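You operate a simulated robot arm through the tools that you are given. There is no shell and no other tool. Be economical: measure what you need, move in short steps, check, and stop when the job is done.

You are at the controls of a simulated robot arm. One attempt, no reset.

JOB
Unplug what the fault display names, then reset the bench breaker.
Fine: all three sockets off first; stand the named plug in the cup of its colour and leave the other plugs in; after the reset switch their two sockets on again.

Only the result counts: the job must be done as asked and must still hold three seconds after the hand-in. Knocking over, shifting, dropping, spilling or breaking anything else fails it.

ROBOT AND FRAMES
A 6-joint arm with a two-finger parallel gripper, fixed in place. Base frame: the origin is at the foot of the arm, x ahead of it, y to its left, z up. Readings come in mm, degrees, newtons and seconds.
With the tool pointing down near the work surface it reaches from about 320 to 700 mm from the base axis. Its first joint turns from -166.0 to 166.0 degrees. Payload 4.1 kg.
The TCP is the grasp point between the finger pads, 23 mm short of the fingertips. In the tool frame z runs along the fingers and y along their closing line. The gripper opens to 94 mm. The fingers are 38 mm wide and 10 mm thick; the gripper's body (54 by 96 mm) begins 39 mm behind the TCP.
Orientation is told as [roll, pitch, yaw] about the base's x, y, z axes, in that order, counted from this pose: with the fingers straight down and closing along the base's y, the tool's x points along the base's -x, its y along +y and its z along -z.

CONTROLS
- The arm moves only by the tool apply_moves. Its argument "increments" is a list of rows, each an object (a shift or turn left out is 0, a gripper value left out holds the last) with "rot": the turn, a rotation vector about the base's x, y, z in degrees, a list of three; "dp": the shift along the base's x, y, z in m, a list of three; "fingers": the closure in counts, from 0 (fully open) to 255 (shut). In form: [{"rot": [rx, ry, rz], "dp": [dx, dy, dz], "fingers": fingers}, ...]. A call has 1 to 20 rows; each row is the pose to reach, as a shift and turn from the pose commanded when the call began. Each row takes 0.2 s and may step no farther than 50 mm and 8.6 degrees from the row before; otherwise, or with a gripper value out of range, the whole call is refused. A pose out of reach is approached as far as the arm can. The call stops where the force on the tool passes 40 N (or 10 N more than at its start, if that is more) or the arm is blocked; 0.2 s more then pass. Each finger travels about 45 mm/s and halts on what it meets, pressing with about 26 N; the grip force reading is that of the motor and also rises with nothing between the fingers. The clock runs only during rows and for 0.2 s after the last one: add rows that repeat a pose to give the fingers time. The reply holds the time, the measured pose of the TCP, the force on the tool along the base axes, the opening and the grip force, in the units named above and with some noise, with the torque about the TCP (base axes, N m) and any sound that the robot's microphone picked up, and new pictures: "views" is both (left out), scene, wrist or none.
- Cameras (640 x 400 px; columns grow to the right, rows downward): "scene" is fixed at [222.8, 498.9, 1596.2]; the picture's right is [-0.94, -0.35, 0.00], its down [-0.22, 0.60, -0.77] and it looks along [0.27, -0.72, -0.64] (base axes); focal length 296 px, centre (320, 200). "wrist" rides on the gripper at [87, 16, -74] in the tool frame; the picture's right is [-0.18, 0.98, 0.00], its down [-0.58, -0.11, -0.81] and it looks along [-0.79, -0.15, 0.59] (tool axes); focal length 243 px, centre (320, 200). There is no depth. A picture from a camera that has moved, and an enlarged one, comes with that camera's place and axes in the base frame and with its lens.
- lift_body(by): slides the trunk up (or, below 0, down) by that many mm; the arm rides with it, the base frame stays. It gives what a move gives, with no picture.
- zoom(camera, box): a new picture of the part [left, top, right, bottom] of that camera's present view, enlarged. The clock stands still meanwhile.
- job_done(): hands the job in; it is judged then, once.

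Work in short steps. Places have to be worked out from the pictures, the camera data and where the tool is seen: move nearer, look again, correct. Check each grasp and each placing, and mend what went wrong. You have 120 turns and 200 pictures in all, those below and enlarged ones among them. Open the gripper and draw the arm clear of the work before you hand the job in, unless the task says otherwise; then end with one line.

The tools are called after "Request:" by a JSON object that holds its "fn" and its "kwargs". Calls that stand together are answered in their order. apply_moves: Moves the arm, as the interface text tells. Its arguments: {"type":"object","properties":{"increments":{"type":"array"},"views":{"type":"string","enum":["both","scene","wrist","none"]}},"required":["increments"]} The other tools are called the same way: lift_body (by) slides the trunk up or down; zoom (camera, box) takes an enlarged picture of a part of a camera's view; job_done () hands the job in.

At the start:

```text
clock: 0.0
eef_pos: [338.4, -132.1, 1343.2]
orientation: [0.0, 0.0, 0.0]
contact_force: [-0.3, 0.2, -0.4]
ft_torque: [-0.03, 0.02, 0.0]
width: 94.0
gripper_force: 0.1
trunk travel left (down, up): [-525.0, 65.0]
```

scene: 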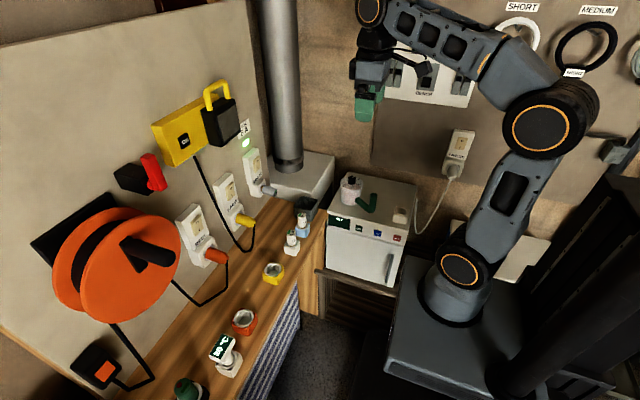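
wrist: 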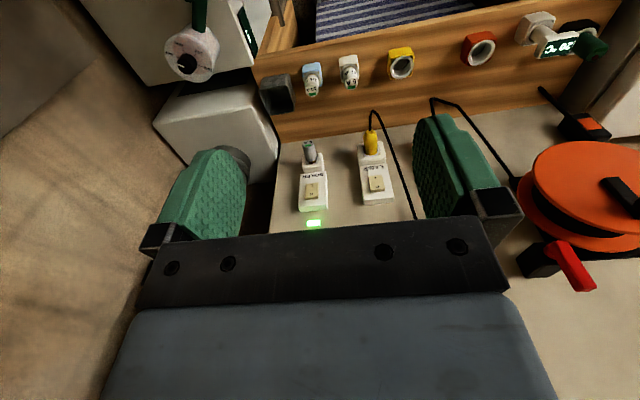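

I'll start by looking closely at the display, the sockets and the breaker.

Request:
{"fn": "zoom", "kwargs": {"camera": "scene", "box": [160, 120, 320, 280]}}

Request:
{"fn": "zoom", "kwargs": {"camera": "scene", "box": [160, 200, 320, 400]}}

Request:
{"fn": "zoom", "kwargs": {"camera": "scene", "box": [100, 60, 280, 200]}}

Request:
{"fn": "zoom", "kwargs": {"camera": "wrist", "box": [240, 0, 640, 240]}}

```text
2.50 times, centred on (240, 200) of scene
camera zoom: at [222.8, 498.9, 1596.2], right [-0.94, -0.35, 0.0], down [-0.22, 0.6, -0.77], along [0.27, -0.72, -0.64], focal length 740 px, centre (520, 200)
```

zoom: 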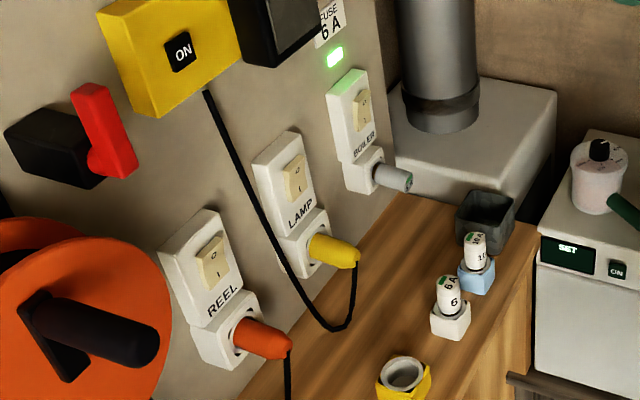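

```text
2.00 times, centred on (240, 300) of scene
camera zoom: at [222.8, 498.9, 1596.2], right [-0.94, -0.35, 0.0], down [-0.22, 0.6, -0.77], along [0.27, -0.72, -0.64], focal length 592 px, centre (480, 0)
```

zoom: 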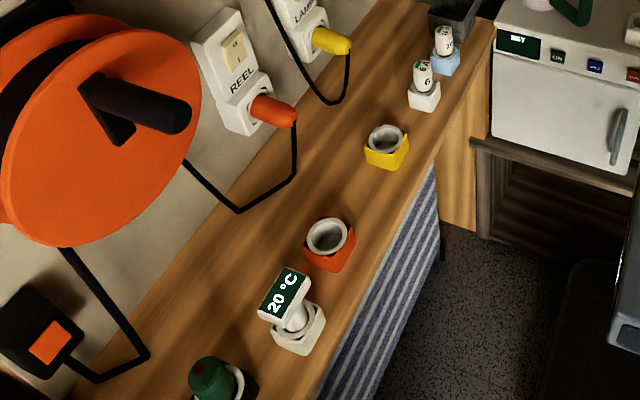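

```text
2.86 times, centred on (190, 130) of scene
camera zoom: at [222.8, 498.9, 1596.2], right [-0.94, -0.35, 0.0], down [-0.22, 0.6, -0.77], along [0.27, -0.72, -0.64], focal length 846 px, centre (691, 400)
```

zoom: 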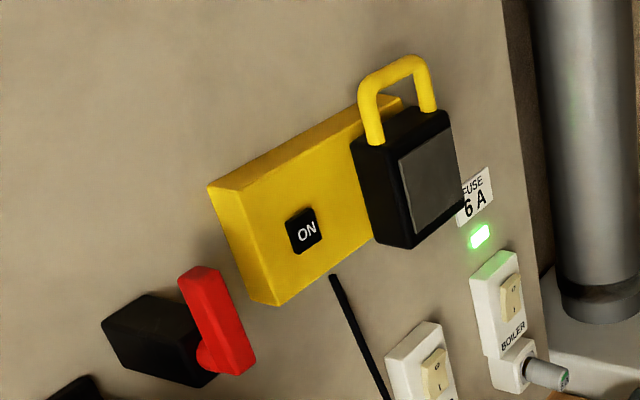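

```text
1.60 times, centred on (440, 120) of wrist
camera zoom: at [251.0, -116.0, 1416.3], right [0.19, 0.98, 0.0], down [0.58, -0.11, 0.81], along [0.79, -0.15, -0.59], focal length 388 px, centre (128, 328)
```

zoom: 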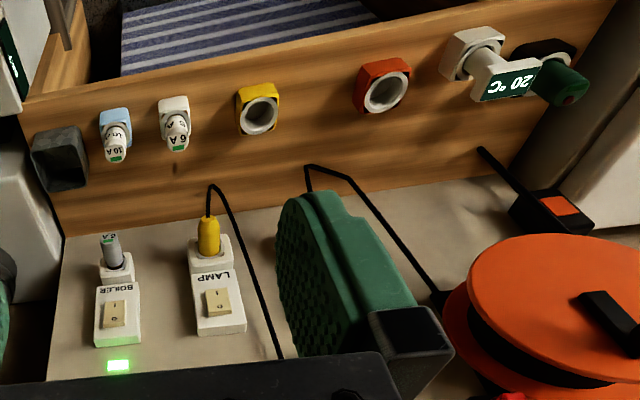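

The sockets are BOILER, LAMP and REEL. Next I look for the fault display and the bench breaker.

Request:
{"fn": "zoom", "kwargs": {"camera": "scene", "box": [340, 20, 500, 140]}}

Request:
{"fn": "zoom", "kwargs": {"camera": "scene", "box": [310, 160, 430, 290]}}

Request:
{"fn": "zoom", "kwargs": {"camera": "scene", "box": [400, 100, 640, 300]}}

Request:
{"fn": "zoom", "kwargs": {"camera": "scene", "box": [480, 0, 640, 180]}}

Request:
{"fn": "zoom", "kwargs": {"camera": "wrist", "box": [60, 0, 300, 130]}}

```text
3.33 times, centred on (420, 80) of scene
camera zoom: at [222.8, 498.9, 1596.2], right [-0.94, -0.35, 0.0], down [-0.22, 0.6, -0.77], along [0.27, -0.72, -0.64], focal length 987 px, centre (-13, 600)
```

zoom: 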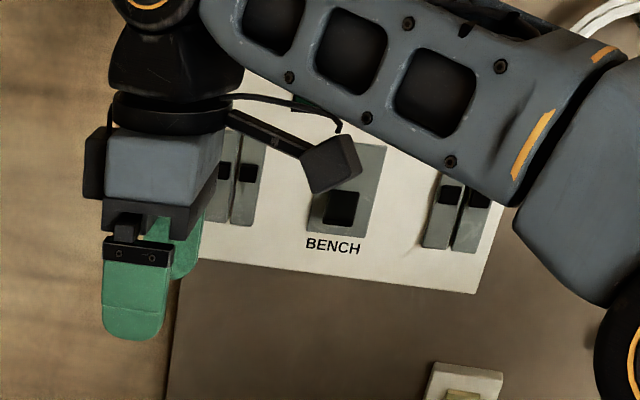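

```text
3.08 times, centred on (370, 225) of scene
camera zoom: at [222.8, 498.9, 1596.2], right [-0.94, -0.35, 0.0], down [-0.22, 0.6, -0.77], along [0.27, -0.72, -0.64], focal length 911 px, centre (166, 123)
```

zoom: 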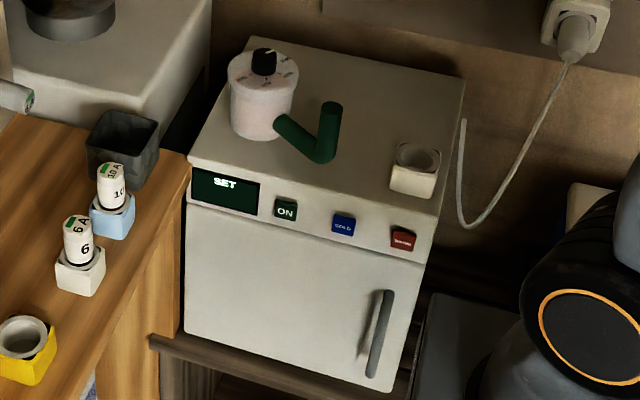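

```text
2.00 times, centred on (520, 200) of scene
camera zoom: at [222.8, 498.9, 1596.2], right [-0.94, -0.35, 0.0], down [-0.22, 0.6, -0.77], along [0.27, -0.72, -0.64], focal length 592 px, centre (-80, 200)
```

zoom: 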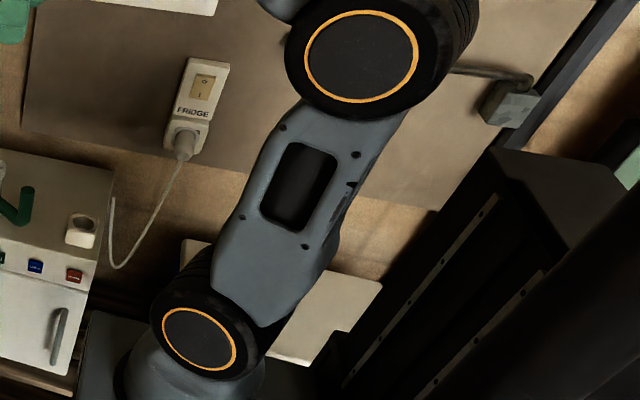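

```text
2.22 times, centred on (560, 90) of scene
camera zoom: at [222.8, 498.9, 1596.2], right [-0.94, -0.35, 0.0], down [-0.22, 0.6, -0.77], along [0.27, -0.72, -0.64], focal length 658 px, centre (-213, 444)
```

zoom: 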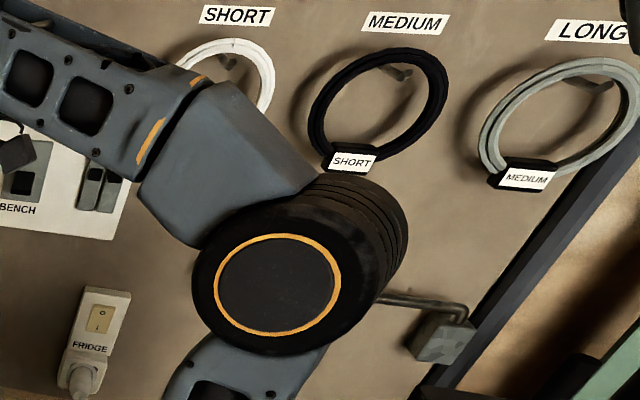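

```text
2.67 times, centred on (180, 65) of wrist
camera zoom: at [251.0, -116.0, 1416.3], right [0.19, 0.98, 0.0], down [0.58, -0.11, 0.81], along [0.79, -0.15, -0.59], focal length 647 px, centre (693, 560)
```

zoom: 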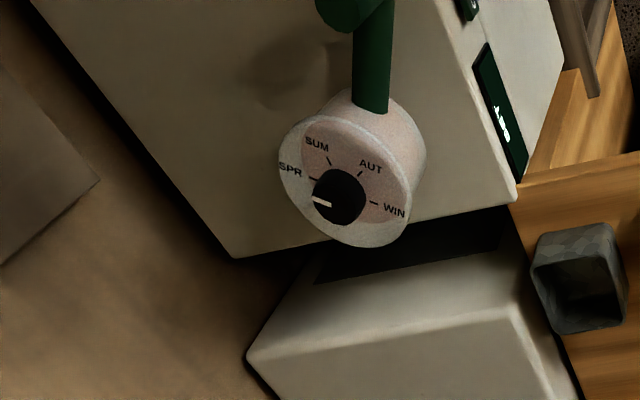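

The distribution board with the BENCH breaker is behind the forearm, so I move the arm forward and left to uncover it for the scene camera.

Request:
{"fn": "apply_moves", "kwargs": {"increments": [{"dp": [0.03, 0.04, 0]}, {"dp": [0.05, 0.08, 0]}, {"dp": [0.07, 0.12, 0]}, {"dp": [0.09, 0.16, 0]}, {"dp": [0.11, 0.2, 0]}, {"dp": [0.12, 0.24, 0]}, {"dp": [0.12, 0.28, 0]}], "views": "both"}}

```text
clock: 1.6
eef_pos: [459.5, 150.8, 1344.0]
orientation: [0.0, 0.0, -0.1]
contact_force: [0.2, -0.2, -0.6]
ft_torque: [0.0, 0.0, 0.01]
width: 94.0
gripper_force: 0.0
trunk travel left (down, up): [-525.0, 65.0]
camera wrist: at [371.8, 166.9, 1416.8], right [0.18, 0.98, 0.0], down [0.58, -0.11, 0.81], along [0.79, -0.15, -0.59], focal length 243 px, centre (320, 200)
```

scene: 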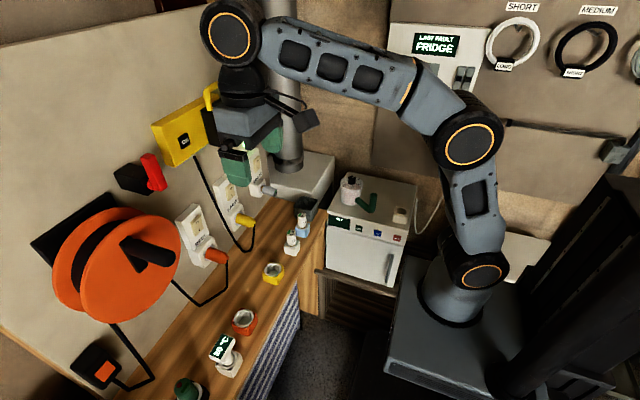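
wrist: 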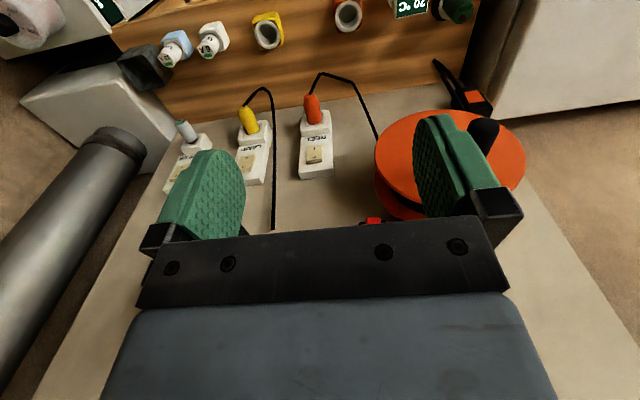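

The board display is uncovered. I zoom in on it.

Request:
{"fn": "zoom", "kwargs": {"camera": "scene", "box": [385, 15, 505, 90]}}

```text
5.33 times, centred on (445, 52) of scene
camera zoom: at [222.8, 498.9, 1596.2], right [-0.94, -0.35, 0.0], down [-0.22, 0.6, -0.77], along [0.27, -0.72, -0.64], focal length 1580 px, centre (-347, 987)
```

zoom: 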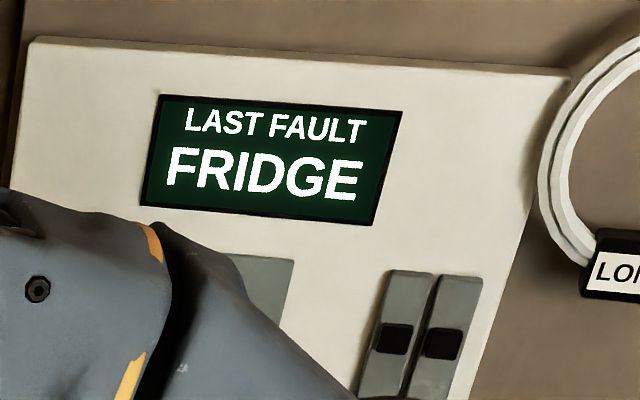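

The display names FRIDGE, so the three plug sockets are LAMP, REEL and FRIDGE; BOILER is a fused spur. I turn the wrist camera towards the board wall.

Request:
{"fn": "apply_moves", "kwargs": {"increments": [{"dp": [-0.01, -0.025, 0], "rot": [0, 0, -8.5]}, {"dp": [-0.02, -0.05, 0], "rot": [0, 0, -17]}, {"dp": [-0.03, -0.075, 0], "rot": [0, 0, -25.5]}, {"dp": [-0.04, -0.1, 0], "rot": [0, 0, -34]}, {"dp": [-0.05, -0.125, 0], "rot": [0, 0, -42.5]}, {"dp": [-0.06, -0.15, 0], "rot": [0, 0, -51]}, {"dp": [-0.07, -0.175, 0], "rot": [0, 0, -59.5]}, {"dp": [-0.08, -0.2, 0], "rot": [0, 0, -68]}, {"dp": [-0.09, -0.2, 0], "rot": [0, 0, -76]}, {"dp": [-0.09, -0.2, 0], "rot": [0, 0, -84]}, {"dp": [-0.09, -0.2, 0], "rot": [0, 0, -90]}], "views": "both"}}

```text
clock: 4.0
eef_pos: [367.8, -53.4, 1343.1]
orientation: [0.0, -0.1, -90.2]
contact_force: [0.1, -0.1, 0.1]
ft_torque: [-0.01, 0.02, 0.03]
width: 93.8
gripper_force: 0.0
trunk travel left (down, up): [-525.0, 65.0]
camera wrist: at [383.5, 33.9, 1416.7], right [0.98, -0.19, 0.0], down [-0.11, -0.58, 0.81], along [-0.15, -0.79, -0.59], focal length 243 px, centre (320, 200)
```

scene: 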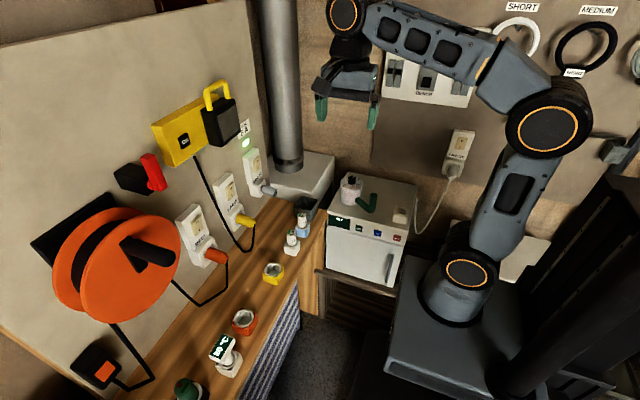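
wrist: 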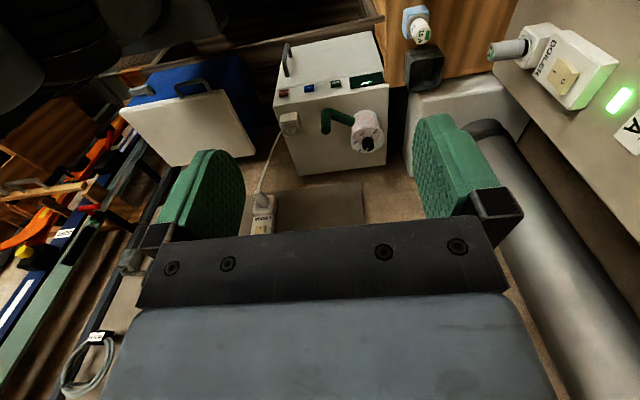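

The fridge socket triangulates to about (78, -588, 1030), its cup to about (228, -342, 875) and the BENCH breaker to about (241, -590, 1260). I move nearer, with the tool still pointing down, to inspect the fridge socket.

Request:
{"fn": "apply_moves", "kwargs": {"increments": [{"dp": [-0.021, -0.029, -0.015]}, {"dp": [-0.042, -0.058, -0.03]}, {"dp": [-0.063, -0.087, -0.045]}, {"dp": [-0.084, -0.116, -0.06]}, {"dp": [-0.105, -0.145, -0.075]}, {"dp": [-0.126, -0.174, -0.09]}, {"dp": [-0.147, -0.203, -0.105]}, {"dp": [-0.168, -0.232, -0.12]}, {"dp": [-0.189, -0.261, -0.135]}, {"dp": [-0.21, -0.29, -0.15]}, {"dp": [-0.231, -0.319, -0.165]}, {"dp": [-0.252, -0.347, -0.18]}], "views": "both"}}

```text
clock: 6.6
eef_pos: [116.9, -401.7, 1164.7]
orientation: [0.0, -0.1, -89.9]
contact_force: [0.2, 0.1, -0.4]
ft_torque: [0.01, 0.0, -0.04]
width: 94.0
gripper_force: 0.0
trunk travel left (down, up): [-525.0, 65.0]
camera wrist: at [131.8, -314.6, 1237.0], right [0.98, -0.18, 0.0], down [-0.11, -0.58, 0.81], along [-0.15, -0.79, -0.59], focal length 243 px, centre (320, 200)
```

scene: 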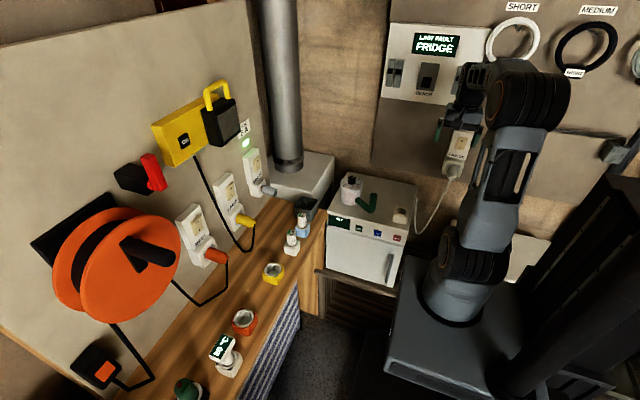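
wrist: 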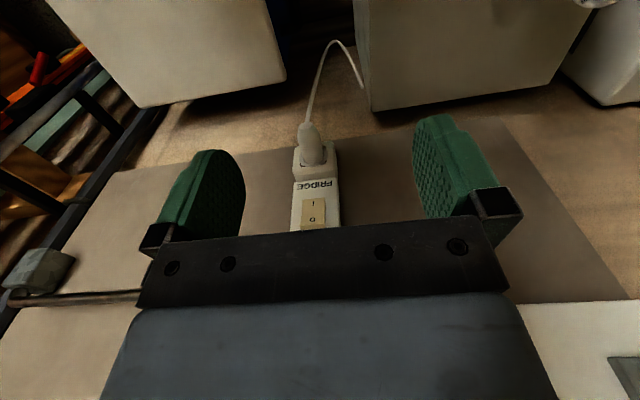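

Request:
{"fn": "zoom", "kwargs": {"camera": "wrist", "box": [260, 110, 380, 235]}}

Request:
{"fn": "zoom", "kwargs": {"camera": "scene", "box": [380, 50, 500, 125]}}

Request:
{"fn": "zoom", "kwargs": {"camera": "scene", "box": [420, 120, 500, 190]}}

Request:
{"fn": "zoom", "kwargs": {"camera": "scene", "box": [170, 140, 290, 270]}}

```text
3.20 times, centred on (320, 172) of wrist
camera zoom: at [131.8, -314.6, 1237.0], right [0.98, -0.18, 0.0], down [-0.11, -0.58, 0.81], along [-0.15, -0.79, -0.59], focal length 776 px, centre (320, 288)
```

zoom: 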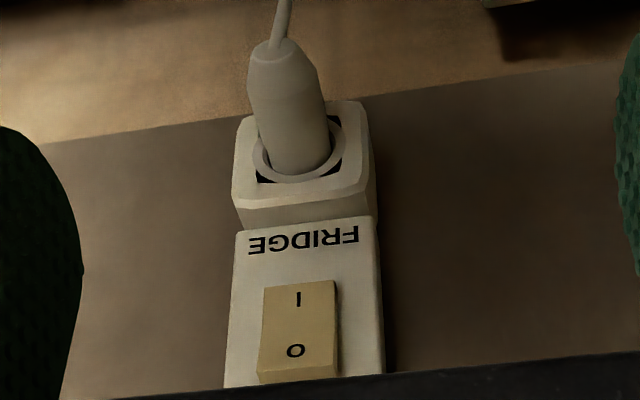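

```text
5.33 times, centred on (440, 88) of scene
camera zoom: at [222.8, 498.9, 1596.2], right [-0.94, -0.35, 0.0], down [-0.22, 0.6, -0.77], along [0.27, -0.72, -0.64], focal length 1580 px, centre (-320, 800)
```

zoom: 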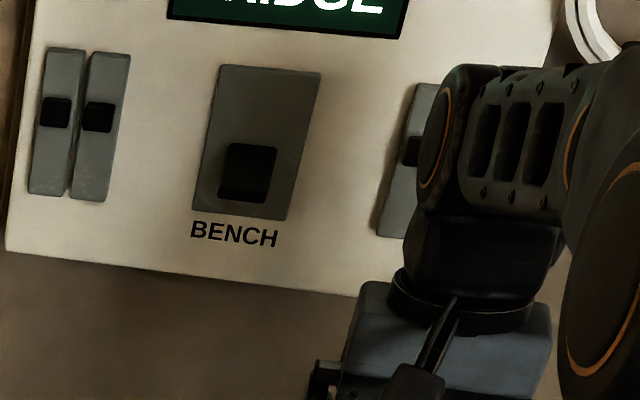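

```text
5.71 times, centred on (460, 155) of scene
camera zoom: at [222.8, 498.9, 1596.2], right [-0.94, -0.35, 0.0], down [-0.22, 0.6, -0.77], along [0.27, -0.72, -0.64], focal length 1692 px, centre (-480, 457)
```

zoom: 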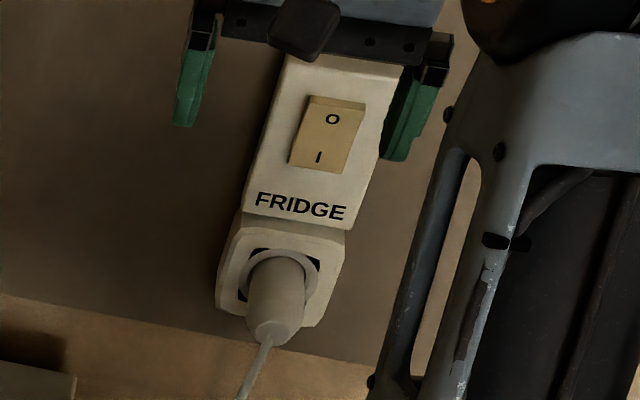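

```text
3.08 times, centred on (230, 205) of scene
camera zoom: at [222.8, 498.9, 1596.2], right [-0.94, -0.35, 0.0], down [-0.22, 0.6, -0.77], along [0.27, -0.72, -0.64], focal length 911 px, centre (597, 185)
```

zoom: 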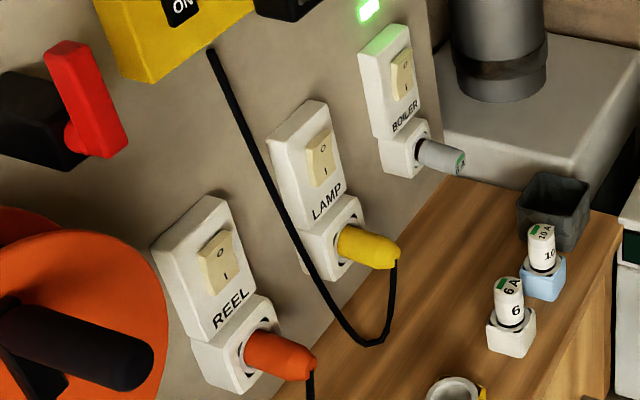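

The rockers show O on top with the top half proud, so they are ON and I must press the O half. I place the fridge rocker at (80, -544, 1062 to 1105). I close the fingers, tilt the tip towards the wall and hover in front of the upper half.

Request:
{"fn": "apply_moves", "kwargs": {"increments": [{"dp": [-0.006, -0.0, 0], "rot": [-6, 0, 0], "fingers": 255}, {"dp": [-0.012, -0.0, -0.01], "rot": [-12, 0, 0]}, {"dp": [-0.024, -0.02, -0.02], "rot": [-18, 0, 0]}, {"dp": [-0.037, -0.04, -0.035], "rot": [-25, 0, 0]}, {"dp": [-0.037, -0.06, -0.053], "rot": [-25, 0, 0]}, {"dp": [-0.037, -0.075, -0.053], "rot": [-25, 0, 0]}, {"dp": [-0.037, -0.075, -0.053], "rot": [-25, 0, 0]}], "views": "both"}}

```text
clock: 8.2
eef_pos: [80.7, -473.3, 1109.9]
orientation: [0.0, -25.0, -90.1]
contact_force: [0.3, -0.1, 0.2]
ft_torque: [-0.01, -0.03, 0.0]
width: 0.0
gripper_force: 25.7
trunk travel left (down, up): [-525.0, 65.0]
camera wrist: at [95.3, -364.3, 1139.3], right [0.98, -0.17, 0.08], down [-0.11, -0.19, 0.98], along [-0.15, -0.97, -0.2], focal length 243 px, centre (320, 200)
```

scene: 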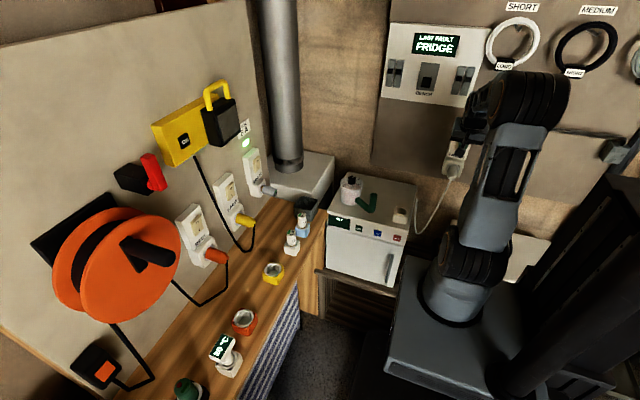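
wrist: 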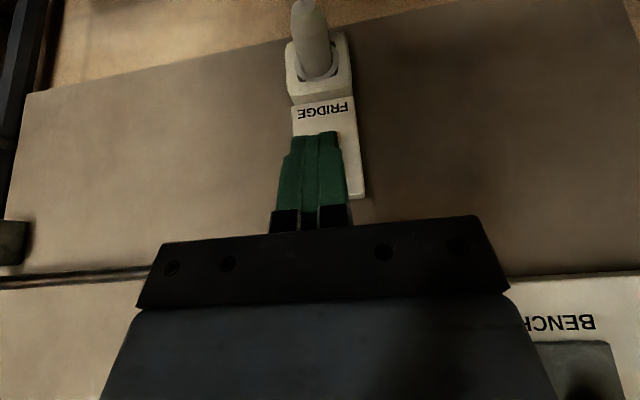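

The plate centre is at about x = 76. I shift slightly, then advance in small steps until I feel the rocker.

Request:
{"fn": "apply_moves", "kwargs": {"increments": [{"dp": [-0.004, -0.01, -0.006]}, {"dp": [-0.004, -0.03, -0.006]}, {"dp": [-0.004, -0.038, -0.006]}, {"dp": [-0.004, -0.043, -0.006]}, {"dp": [-0.004, -0.048, -0.006]}, {"dp": [-0.004, -0.052, -0.006]}, {"dp": [-0.004, -0.055, -0.006]}, {"dp": [-0.004, -0.058, -0.006]}], "views": "wrist"}}

```text
clock: 10.0
eef_pos: [76.4, -533.1, 1102.9]
orientation: [0.0, -24.9, -90.0]
contact_force: [0.1, 0.8, 0.1]
ft_torque: [0.03, -0.03, -0.01]
width: 0.2
gripper_force: 25.5
trunk travel left (down, up): [-525.0, 65.0]
camera wrist: at [91.2, -422.9, 1132.8], right [0.98, -0.17, 0.08], down [-0.11, -0.19, 0.98], along [-0.15, -0.97, -0.2], focal length 243 px, centre (320, 200)
```

wrist: 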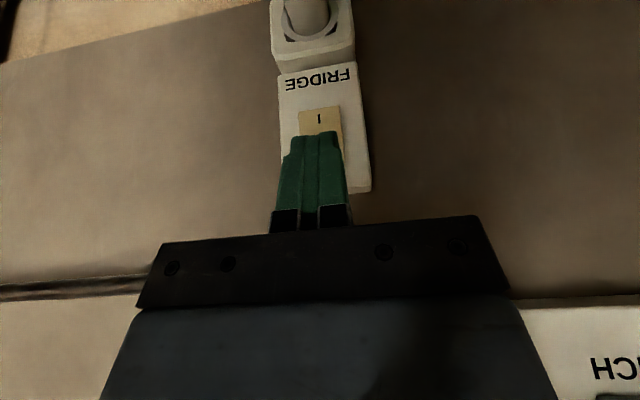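

There is hardly any contact yet, so I continue in 4 mm steps.

Request:
{"fn": "apply_moves", "kwargs": {"increments": [{"dp": [0, -0.004, 0]}, {"dp": [0, -0.008, 0]}, {"dp": [0, -0.011, 0]}, {"dp": [0, -0.014, 0]}, {"dp": [0, -0.017, 0]}, {"dp": [0, -0.02, 0]}], "views": "wrist"}}

```text
clock: 11.4
eef_pos: [75.3, -553.0, 1103.1]
orientation: [0.0, -25.0, -90.2]
contact_force: [0.6, 0.1, 0.9]
ft_torque: [0.0, -0.02, 0.01]
width: 0.0
gripper_force: 25.9
trunk travel left (down, up): [-525.0, 65.0]
camera wrist: at [90.7, -442.2, 1133.1], right [0.98, -0.17, 0.08], down [-0.11, -0.19, 0.98], along [-0.15, -0.97, -0.2], focal length 243 px, centre (320, 200)
```

wrist: 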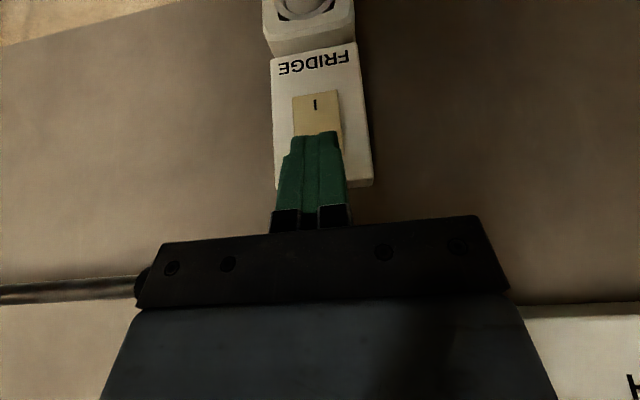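

Two wrist views put the plate further back: face at y ≈ -600, rocker at z 1020 to 1072, x ≈ 70. I correct to aim at z ≈ 1060 and advance again.

Request:
{"fn": "apply_moves", "kwargs": {"increments": [{"dp": [-0.004, 0.008, -0.015]}, {"dp": [-0.005, 0.008, -0.03]}, {"dp": [-0.005, 0.0, -0.03]}, {"dp": [-0.005, -0.005, -0.03]}, {"dp": [-0.005, -0.009, -0.03]}, {"dp": [-0.005, -0.013, -0.03]}, {"dp": [-0.005, -0.016, -0.03]}, {"dp": [-0.005, -0.019, -0.03]}, {"dp": [-0.005, -0.022, -0.03]}], "views": "wrist"}}

```text
clock: 13.4
eef_pos: [70.5, -571.5, 1075.1]
orientation: [0.0, -24.8, -90.2]
contact_force: [-0.1, 20.5, 2.8]
ft_torque: [0.21, -0.04, -0.02]
width: 0.0
gripper_force: 25.6
trunk travel left (down, up): [-525.0, 65.0]
camera wrist: at [85.6, -460.3, 1104.7], right [0.98, -0.17, 0.08], down [-0.11, -0.19, 0.98], along [-0.15, -0.97, -0.2], focal length 243 px, centre (320, 200)
```

wrist: 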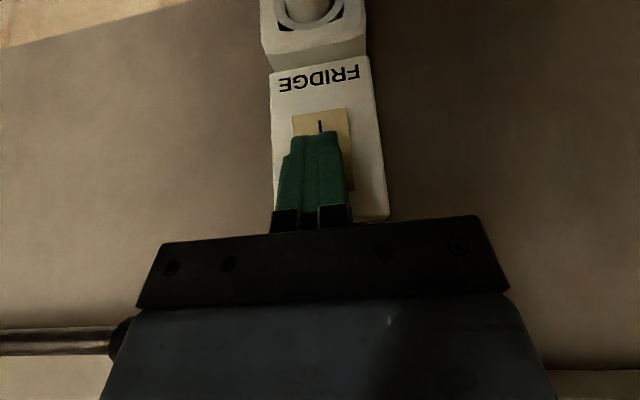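

Contact at 20 N with the TCP at y = -571.5. I push a bit more, then back off and look.

Request:
{"fn": "apply_moves", "kwargs": {"increments": [{"dp": [0, -0.003, 0]}, {"dp": [0, -0.006, 0]}, {"dp": [0, -0.006, 0]}], "views": "none"}}

Request:
{"fn": "apply_moves", "kwargs": {"increments": [{"dp": [0, 0.02, 0.0]}, {"dp": [0, 0.04, 0.03]}, {"dp": [0, 0.06, 0.06]}], "views": "wrist"}}

```text
clock: 13.9
eef_pos: [70.4, -570.6, 1074.9]
orientation: [0.0, -24.4, -90.1]
contact_force: [-0.1, 26.3, 12.9]
ft_torque: [0.01, 0.11, 0.0]
width: 0.1
gripper_force: 25.8
trunk travel left (down, up): [-525.0, 65.0]
stopped in row 2: the force on the tool passed its limit at 43 N (the readings are from after the stop); the commanded pose is now the measured one
```

```text
clock: 14.7
eef_pos: [71.9, -514.8, 1132.5]
orientation: [0.0, -24.3, -90.2]
contact_force: [0.4, -0.1, 0.6]
ft_torque: [0.03, -0.03, 0.0]
width: 0.0
gripper_force: 26.2
trunk travel left (down, up): [-525.0, 65.0]
camera wrist: at [86.5, -404.7, 1162.9], right [0.98, -0.17, 0.08], down [-0.11, -0.2, 0.97], along [-0.15, -0.97, -0.21], focal length 243 px, centre (320, 200)
```

wrist: 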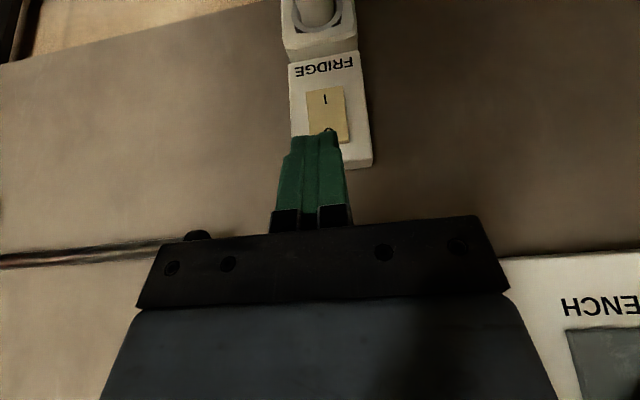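

Request:
{"fn": "zoom", "kwargs": {"camera": "wrist", "box": [270, 0, 400, 180]}}

Request:
{"fn": "zoom", "kwargs": {"camera": "scene", "box": [420, 120, 500, 190]}}

```text
2.22 times, centred on (335, 90) of wrist
camera zoom: at [86.5, -404.7, 1162.9], right [0.98, -0.17, 0.08], down [-0.11, -0.2, 0.97], along [-0.15, -0.97, -0.21], focal length 539 px, centre (287, 444)
```

zoom: 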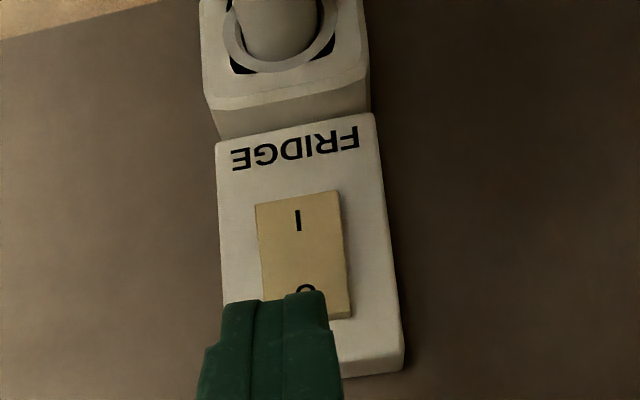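

```text
5.71 times, centred on (460, 155) of scene
camera zoom: at [222.8, 498.9, 1596.2], right [-0.94, -0.35, 0.0], down [-0.22, 0.6, -0.77], along [0.27, -0.72, -0.64], focal length 1692 px, centre (-480, 457)
```

zoom: 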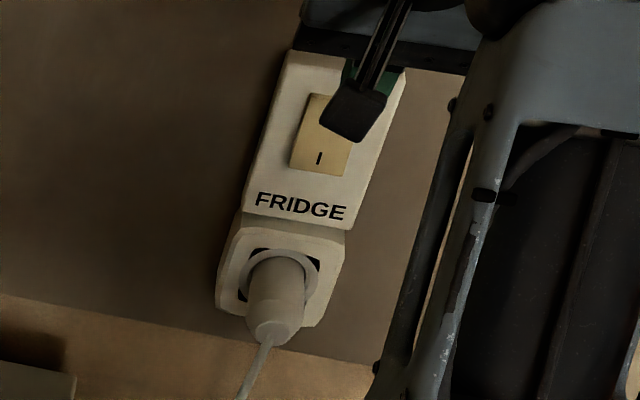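

The rocker has not flipped: the O end still looks proud. I pressed too near its pivot, so I press again higher, near the top edge at z ≈ 1068.

Request:
{"fn": "apply_moves", "kwargs": {"increments": [{"dp": [-0.002, -0.0, -0.03]}, {"dp": [-0.002, -0.03, -0.051]}, {"dp": [-0.002, -0.042, -0.051]}, {"dp": [-0.002, -0.046, -0.051]}, {"dp": [-0.002, -0.05, -0.051]}, {"dp": [-0.002, -0.053, -0.051]}, {"dp": [-0.002, -0.056, -0.051]}, {"dp": [-0.002, -0.059, -0.051]}, {"dp": [-0.002, -0.062, -0.051]}, {"dp": [-0.002, -0.065, -0.051]}], "views": "wrist"}}

```text
clock: 16.8
eef_pos: [68.0, -570.8, 1081.2]
orientation: [0.0, -23.6, -90.2]
contact_force: [-0.7, 25.3, 12.3]
ft_torque: [0.02, 0.01, 0.01]
width: 0.1
gripper_force: 25.8
trunk travel left (down, up): [-525.0, 65.0]
stopped in row 10: the force on the tool passed its limit at 44 N (the readings are from after the stop); the commanded pose is now the measured one
camera wrist: at [83.8, -462.1, 1113.4], right [0.98, -0.17, 0.07], down [-0.11, -0.21, 0.97], along [-0.15, -0.96, -0.22], focal length 243 px, centre (320, 200)
```

wrist: 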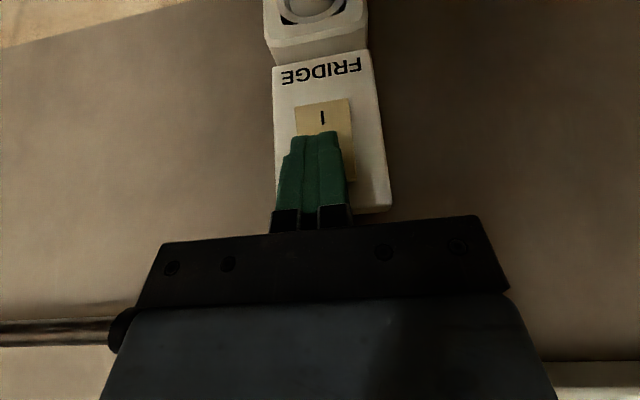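

The contact is at the same depth as before, so it may already be flipped. I back off to the first viewing pose to compare.

Request:
{"fn": "apply_moves", "kwargs": {"increments": [{"dp": [0, 0.03, 0.0], "rot": [3, 0, 0]}, {"dp": [0.0, 0.06, 0.03], "rot": [8, 0, 0]}, {"dp": [0.02, 0.1, 0.05], "rot": [14, 0, 0]}, {"dp": [0.035, 0.13, 0.07], "rot": [20, 0, 0]}, {"dp": [0.049, 0.169, 0.083], "rot": [24, 0, 0]}], "views": "wrist"}}

Request:
{"fn": "zoom", "kwargs": {"camera": "wrist", "box": [260, 110, 380, 235]}}

Request:
{"fn": "zoom", "kwargs": {"camera": "scene", "box": [420, 120, 500, 190]}}

```text
clock: 18.0
eef_pos: [116.1, -404.9, 1161.7]
orientation: [0.1, 0.5, -90.1]
contact_force: [-0.1, 0.0, 0.3]
ft_torque: [0.0, 0.04, 0.0]
width: 0.3
gripper_force: 26.1
trunk travel left (down, up): [-525.0, 65.0]
camera wrist: at [131.3, -319.1, 1235.2], right [0.98, -0.19, 0.0], down [-0.11, -0.59, 0.8], along [-0.15, -0.79, -0.6], focal length 243 px, centre (320, 200)
```

wrist: 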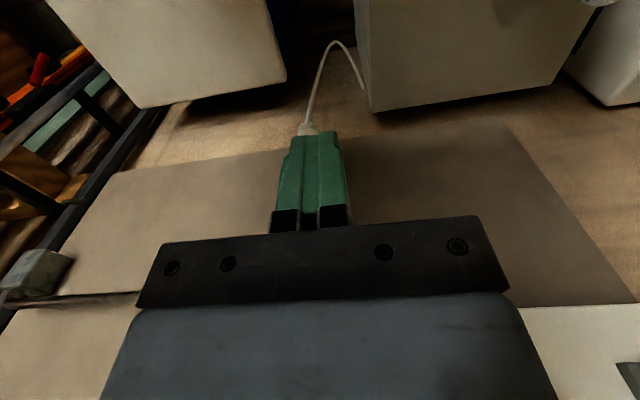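

```text
3.20 times, centred on (320, 172) of wrist
camera zoom: at [131.3, -319.1, 1235.2], right [0.98, -0.19, 0.0], down [-0.11, -0.59, 0.8], along [-0.15, -0.79, -0.6], focal length 776 px, centre (320, 288)
```

zoom: 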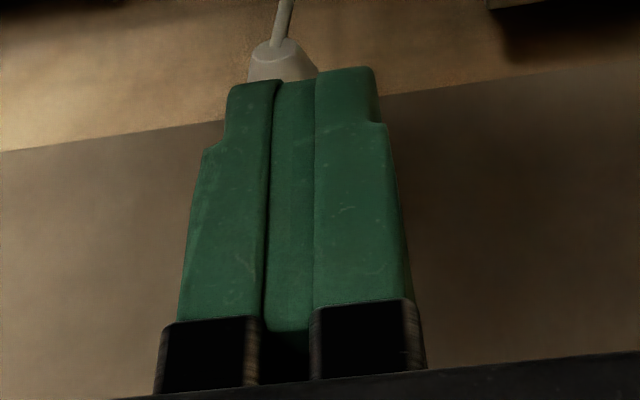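

```text
5.71 times, centred on (460, 155) of scene
camera zoom: at [222.8, 498.9, 1596.2], right [-0.94, -0.35, 0.0], down [-0.22, 0.6, -0.77], along [0.27, -0.72, -0.64], focal length 1692 px, centre (-480, 457)
```

zoom: 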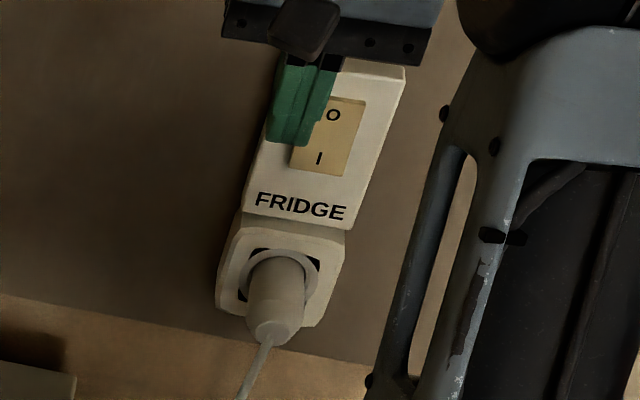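

The O mark moved in and the I mark moved out compared with before, which suggests the rocker flipped. I open the fingers for a clean comparison from the same pose.

Request:
{"fn": "apply_moves", "kwargs": {"increments": [{"fingers": 0}, {"fingers": 0}, {"fingers": 0}, {"fingers": 0}, {"fingers": 0}, {"fingers": 0}], "views": "none"}}

Request:
{"fn": "zoom", "kwargs": {"camera": "wrist", "box": [260, 110, 380, 235]}}

Request:
{"fn": "zoom", "kwargs": {"camera": "scene", "box": [420, 120, 500, 190]}}

```text
clock: 19.4
eef_pos: [116.0, -405.4, 1160.6]
orientation: [-0.1, 0.3, -90.1]
contact_force: [0.5, -0.4, -0.3]
ft_torque: [-0.01, 0.0, -0.03]
width: 94.0
gripper_force: 0.0
trunk travel left (down, up): [-525.0, 65.0]
```

```text
3.20 times, centred on (320, 172) of wrist
camera zoom: at [131.1, -319.9, 1234.8], right [0.98, -0.19, 0.0], down [-0.11, -0.59, 0.8], along [-0.15, -0.79, -0.6], focal length 776 px, centre (320, 288)
```

zoom: 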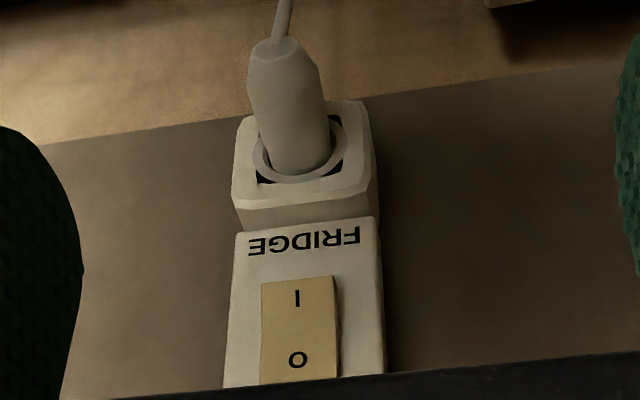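

```text
5.71 times, centred on (460, 155) of scene
camera zoom: at [222.8, 498.9, 1596.2], right [-0.94, -0.35, 0.0], down [-0.22, 0.6, -0.77], along [0.27, -0.72, -0.64], focal length 1692 px, centre (-480, 457)
```

zoom: 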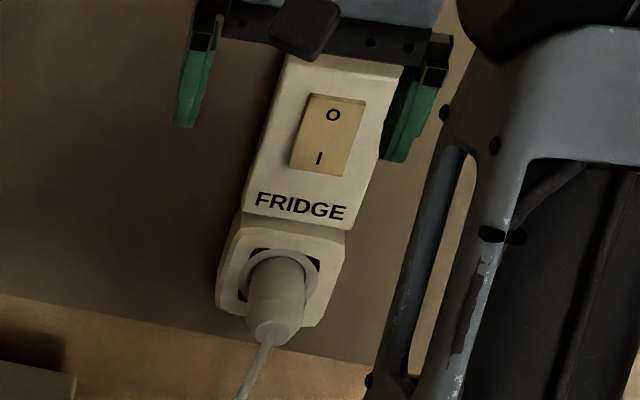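

FRIDGE is now clearly OFF. I swing round to the lamp and reel wall.

Request:
{"fn": "apply_moves", "kwargs": {"increments": [{"dp": [0.04, 0.019, 0.005], "rot": [0, 0, 6.43]}, {"dp": [0.08, 0.038, 0.01], "rot": [0, 0, 12.86]}, {"dp": [0.12, 0.057, 0.015], "rot": [0, 0, 19.3]}, {"dp": [0.161, 0.075, 0.02], "rot": [0, 0, 25.7]}, {"dp": [0.192, 0.101, 0.02], "rot": [0, 0, 32.1]}, {"dp": [0.222, 0.127, 0.02], "rot": [0, 0, 38.6]}, {"dp": [0.253, 0.153, 0.02], "rot": [0, 0, 45]}, {"dp": [0.284, 0.179, 0.02], "rot": [0, 0, 51.4]}, {"dp": [0.314, 0.205, 0.02], "rot": [0, 0, 57.9]}, {"dp": [0.34, 0.231, 0.02], "rot": [0, 0, 64.3]}, {"dp": [0.366, 0.258, 0.01], "rot": [0, 0, 70.7]}, {"dp": [0.392, 0.284, 0], "rot": [0, 0, 77.2]}, {"dp": [0.418, 0.31, 0], "rot": [0, 0, 83.6]}, {"dp": [0.444, 0.337, 0], "rot": [0, 0, 90]}], "views": "both"}}

```text
clock: 22.4
eef_pos: [562.6, -67.9, 1161.4]
orientation: [0.0, 0.4, 0.0]
contact_force: [0.1, 0.8, 0.3]
ft_torque: [0.01, 0.02, 0.0]
width: 94.0
gripper_force: 0.1
trunk travel left (down, up): [-525.0, 65.0]
camera wrist: at [475.1, -52.4, 1235.3], right [0.18, 0.98, 0.0], down [0.59, -0.11, 0.8], along [0.79, -0.15, -0.6], focal length 243 px, centre (320, 200)
```

scene: 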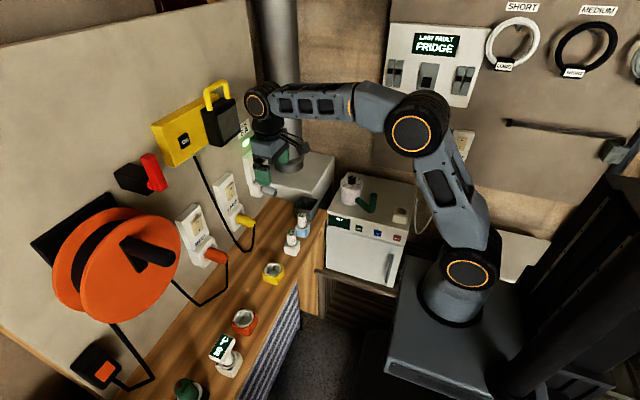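
wrist: 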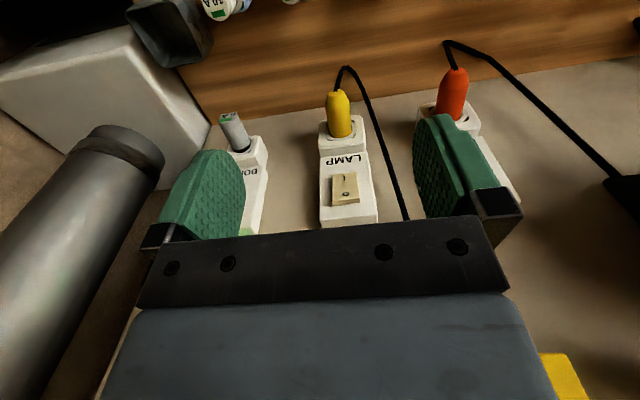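

I zoom in on the lamp rocker to fix its position, and also on the padlock above it, which I must stay clear of.

Request:
{"fn": "zoom", "kwargs": {"camera": "wrist", "box": [290, 110, 410, 235]}}

Request:
{"fn": "zoom", "kwargs": {"camera": "scene", "box": [140, 70, 270, 260]}}

```text
3.20 times, centred on (350, 172) of wrist
camera zoom: at [475.1, -52.4, 1235.3], right [0.18, 0.98, 0.0], down [0.59, -0.11, 0.8], along [0.79, -0.15, -0.6], focal length 776 px, centre (224, 288)
```

zoom: 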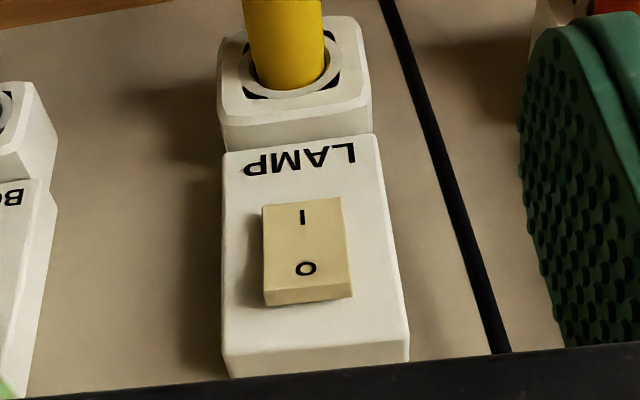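

```text
2.11 times, centred on (205, 165) of scene
camera zoom: at [222.8, 498.9, 1596.2], right [-0.94, -0.35, 0.0], down [-0.22, 0.6, -0.77], along [0.27, -0.72, -0.64], focal length 624 px, centre (562, 274)
```

zoom: 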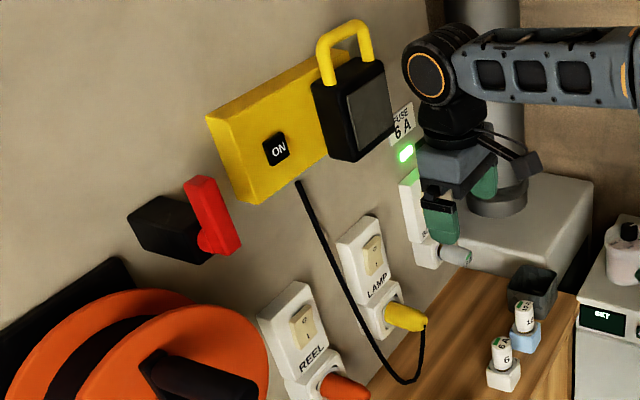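

LAMP is ON with its O end raised, at roughly (705 to 725, -66, 1055). I tilt 50° forward with closed fingers, which also keeps the wrist clear of the padlock, and hover about 60 mm away.

Request:
{"fn": "apply_moves", "kwargs": {"increments": [{"dp": [0.0, 0.0, -0.01], "rot": [0, -8, 0], "fingers": 255}, {"dp": [0.0, 0.001, -0.025], "rot": [0, -16, 0]}, {"dp": [0.01, 0.002, -0.04], "rot": [0, -24, 0]}, {"dp": [0.02, 0.002, -0.06], "rot": [0, -32, 0]}, {"dp": [0.03, 0.002, -0.08], "rot": [0, -40, 0]}, {"dp": [0.04, 0.002, -0.098], "rot": [0, -48, 0]}, {"dp": [0.048, 0.002, -0.098], "rot": [0, -50, 0]}], "views": "both"}}

```text
clock: 24.0
eef_pos: [605.7, -66.8, 1066.5]
orientation: [0.8, -48.4, -0.3]
contact_force: [0.5, 0.1, 0.6]
ft_torque: [0.01, 0.02, 0.03]
width: 0.0
gripper_force: 26.3
out of reach, approached as far as the arm can: row 6, 7
trunk travel left (down, up): [-525.0, 65.0]
camera wrist: at [491.0, -50.7, 1049.6], right [0.12, 0.98, 0.15], down [-0.22, -0.12, 0.97], along [0.97, -0.14, 0.2], focal length 243 px, centre (320, 200)
```

scene: 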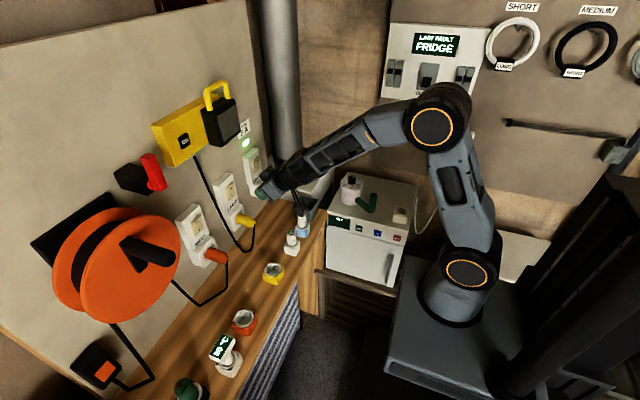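
wrist: 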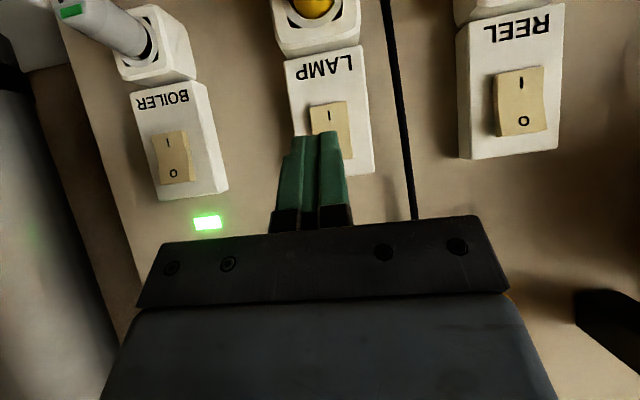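

Triangulated now: LAMP O half at (720, -66, 1044 to 1056) and REEL O at (720, 92, 1048). The 50° tilt hit a limit, so I use about 41° and advance to near contact.

Request:
{"fn": "apply_moves", "kwargs": {"increments": [{"dp": [0.0, 0.0, 0.0], "rot": [0, 8, 0]}, {"dp": [0.02, 0.0, -0.005], "rot": [0, 8, 0]}, {"dp": [0.04, 0.0, -0.01], "rot": [0, 8, 0]}, {"dp": [0.06, 0.0, -0.01], "rot": [0, 8, 0]}, {"dp": [0.07, 0.0, -0.01], "rot": [0, 8, 0]}], "views": "wrist"}}

```text
clock: 25.2
eef_pos: [676.2, -67.2, 1056.0]
orientation: [0.1, -41.6, -0.1]
contact_force: [0.2, 0.4, -0.8]
ft_torque: [-0.02, 0.02, 0.01]
width: 0.0
gripper_force: 26.2
out of reach, approached as far as the arm can: row 1
trunk travel left (down, up): [-525.0, 65.0]
camera wrist: at [560.6, -50.3, 1053.0], right [0.14, 0.98, 0.12], down [-0.1, -0.11, 0.99], along [0.99, -0.15, 0.08], focal length 243 px, centre (320, 200)
```

wrist: 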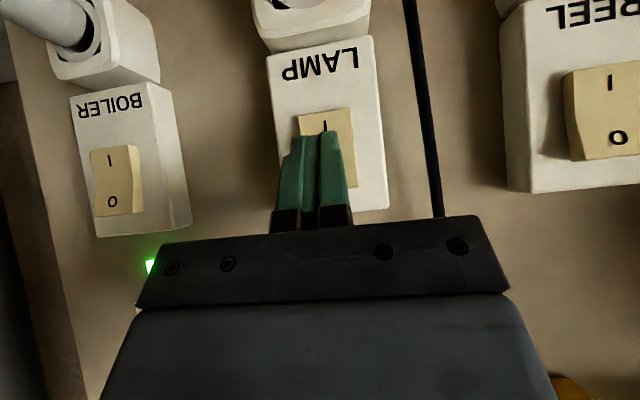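

The lamp position is good. I press forward in 3 mm steps.

Request:
{"fn": "apply_moves", "kwargs": {"increments": [{"dp": [0.005, 0.002, 0]}, {"dp": [0.01, 0.002, 0]}, {"dp": [0.013, 0.002, 0]}, {"dp": [0.016, 0.002, 0]}, {"dp": [0.019, 0.002, 0]}, {"dp": [0.022, 0.002, 0]}, {"dp": [0.025, 0.002, 0]}, {"dp": [0.028, 0.002, 0]}, {"dp": [0.031, 0.002, 0]}, {"dp": [0.034, 0.002, 0]}], "views": "none"}}

```text
clock: 26.5
eef_pos: [688.2, -65.4, 1058.1]
orientation: [0.1, -41.1, -0.1]
contact_force: [-33.3, -1.2, 10.8]
ft_torque: [-0.02, -0.16, -0.05]
width: 0.1
gripper_force: 26.1
trunk travel left (down, up): [-525.0, 65.0]
stopped in row 6: the force on the tool passed its limit at 43 N (the readings are from after the stop); the commanded pose is now the measured one
```

It stopped at 43 N at x = 688. I back off and check whether the rocker flipped.

Request:
{"fn": "apply_moves", "kwargs": {"increments": [{"dp": [-0.02, 0, 0.005]}, {"dp": [-0.05, 0, 0.03]}, {"dp": [-0.07, 0, 0.06]}], "views": "wrist"}}

Request:
{"fn": "zoom", "kwargs": {"camera": "scene", "box": [170, 150, 270, 270]}}

```text
clock: 27.3
eef_pos: [623.4, -63.1, 1117.2]
orientation: [0.0, -41.1, -0.1]
contact_force: [0.9, 0.4, 0.7]
ft_torque: [0.0, 0.01, 0.01]
width: 0.0
gripper_force: 26.1
trunk travel left (down, up): [-525.0, 65.0]
camera wrist: at [507.6, -46.6, 1114.3], right [0.14, 0.98, 0.12], down [-0.09, -0.11, 0.99], along [0.99, -0.15, 0.07], focal length 243 px, centre (320, 200)
```

wrist: 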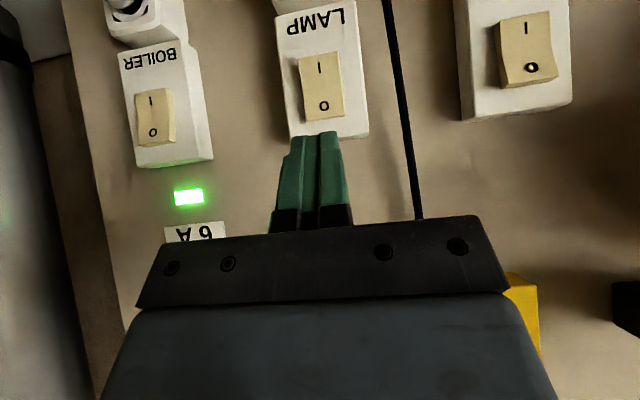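

```text
3.33 times, centred on (220, 210) of scene
camera zoom: at [222.8, 498.9, 1596.2], right [-0.94, -0.35, 0.0], down [-0.22, 0.6, -0.77], along [0.27, -0.72, -0.64], focal length 987 px, centre (653, 167)
```

zoom: 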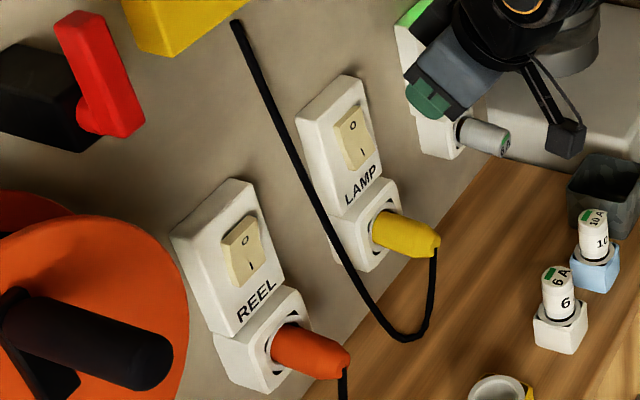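

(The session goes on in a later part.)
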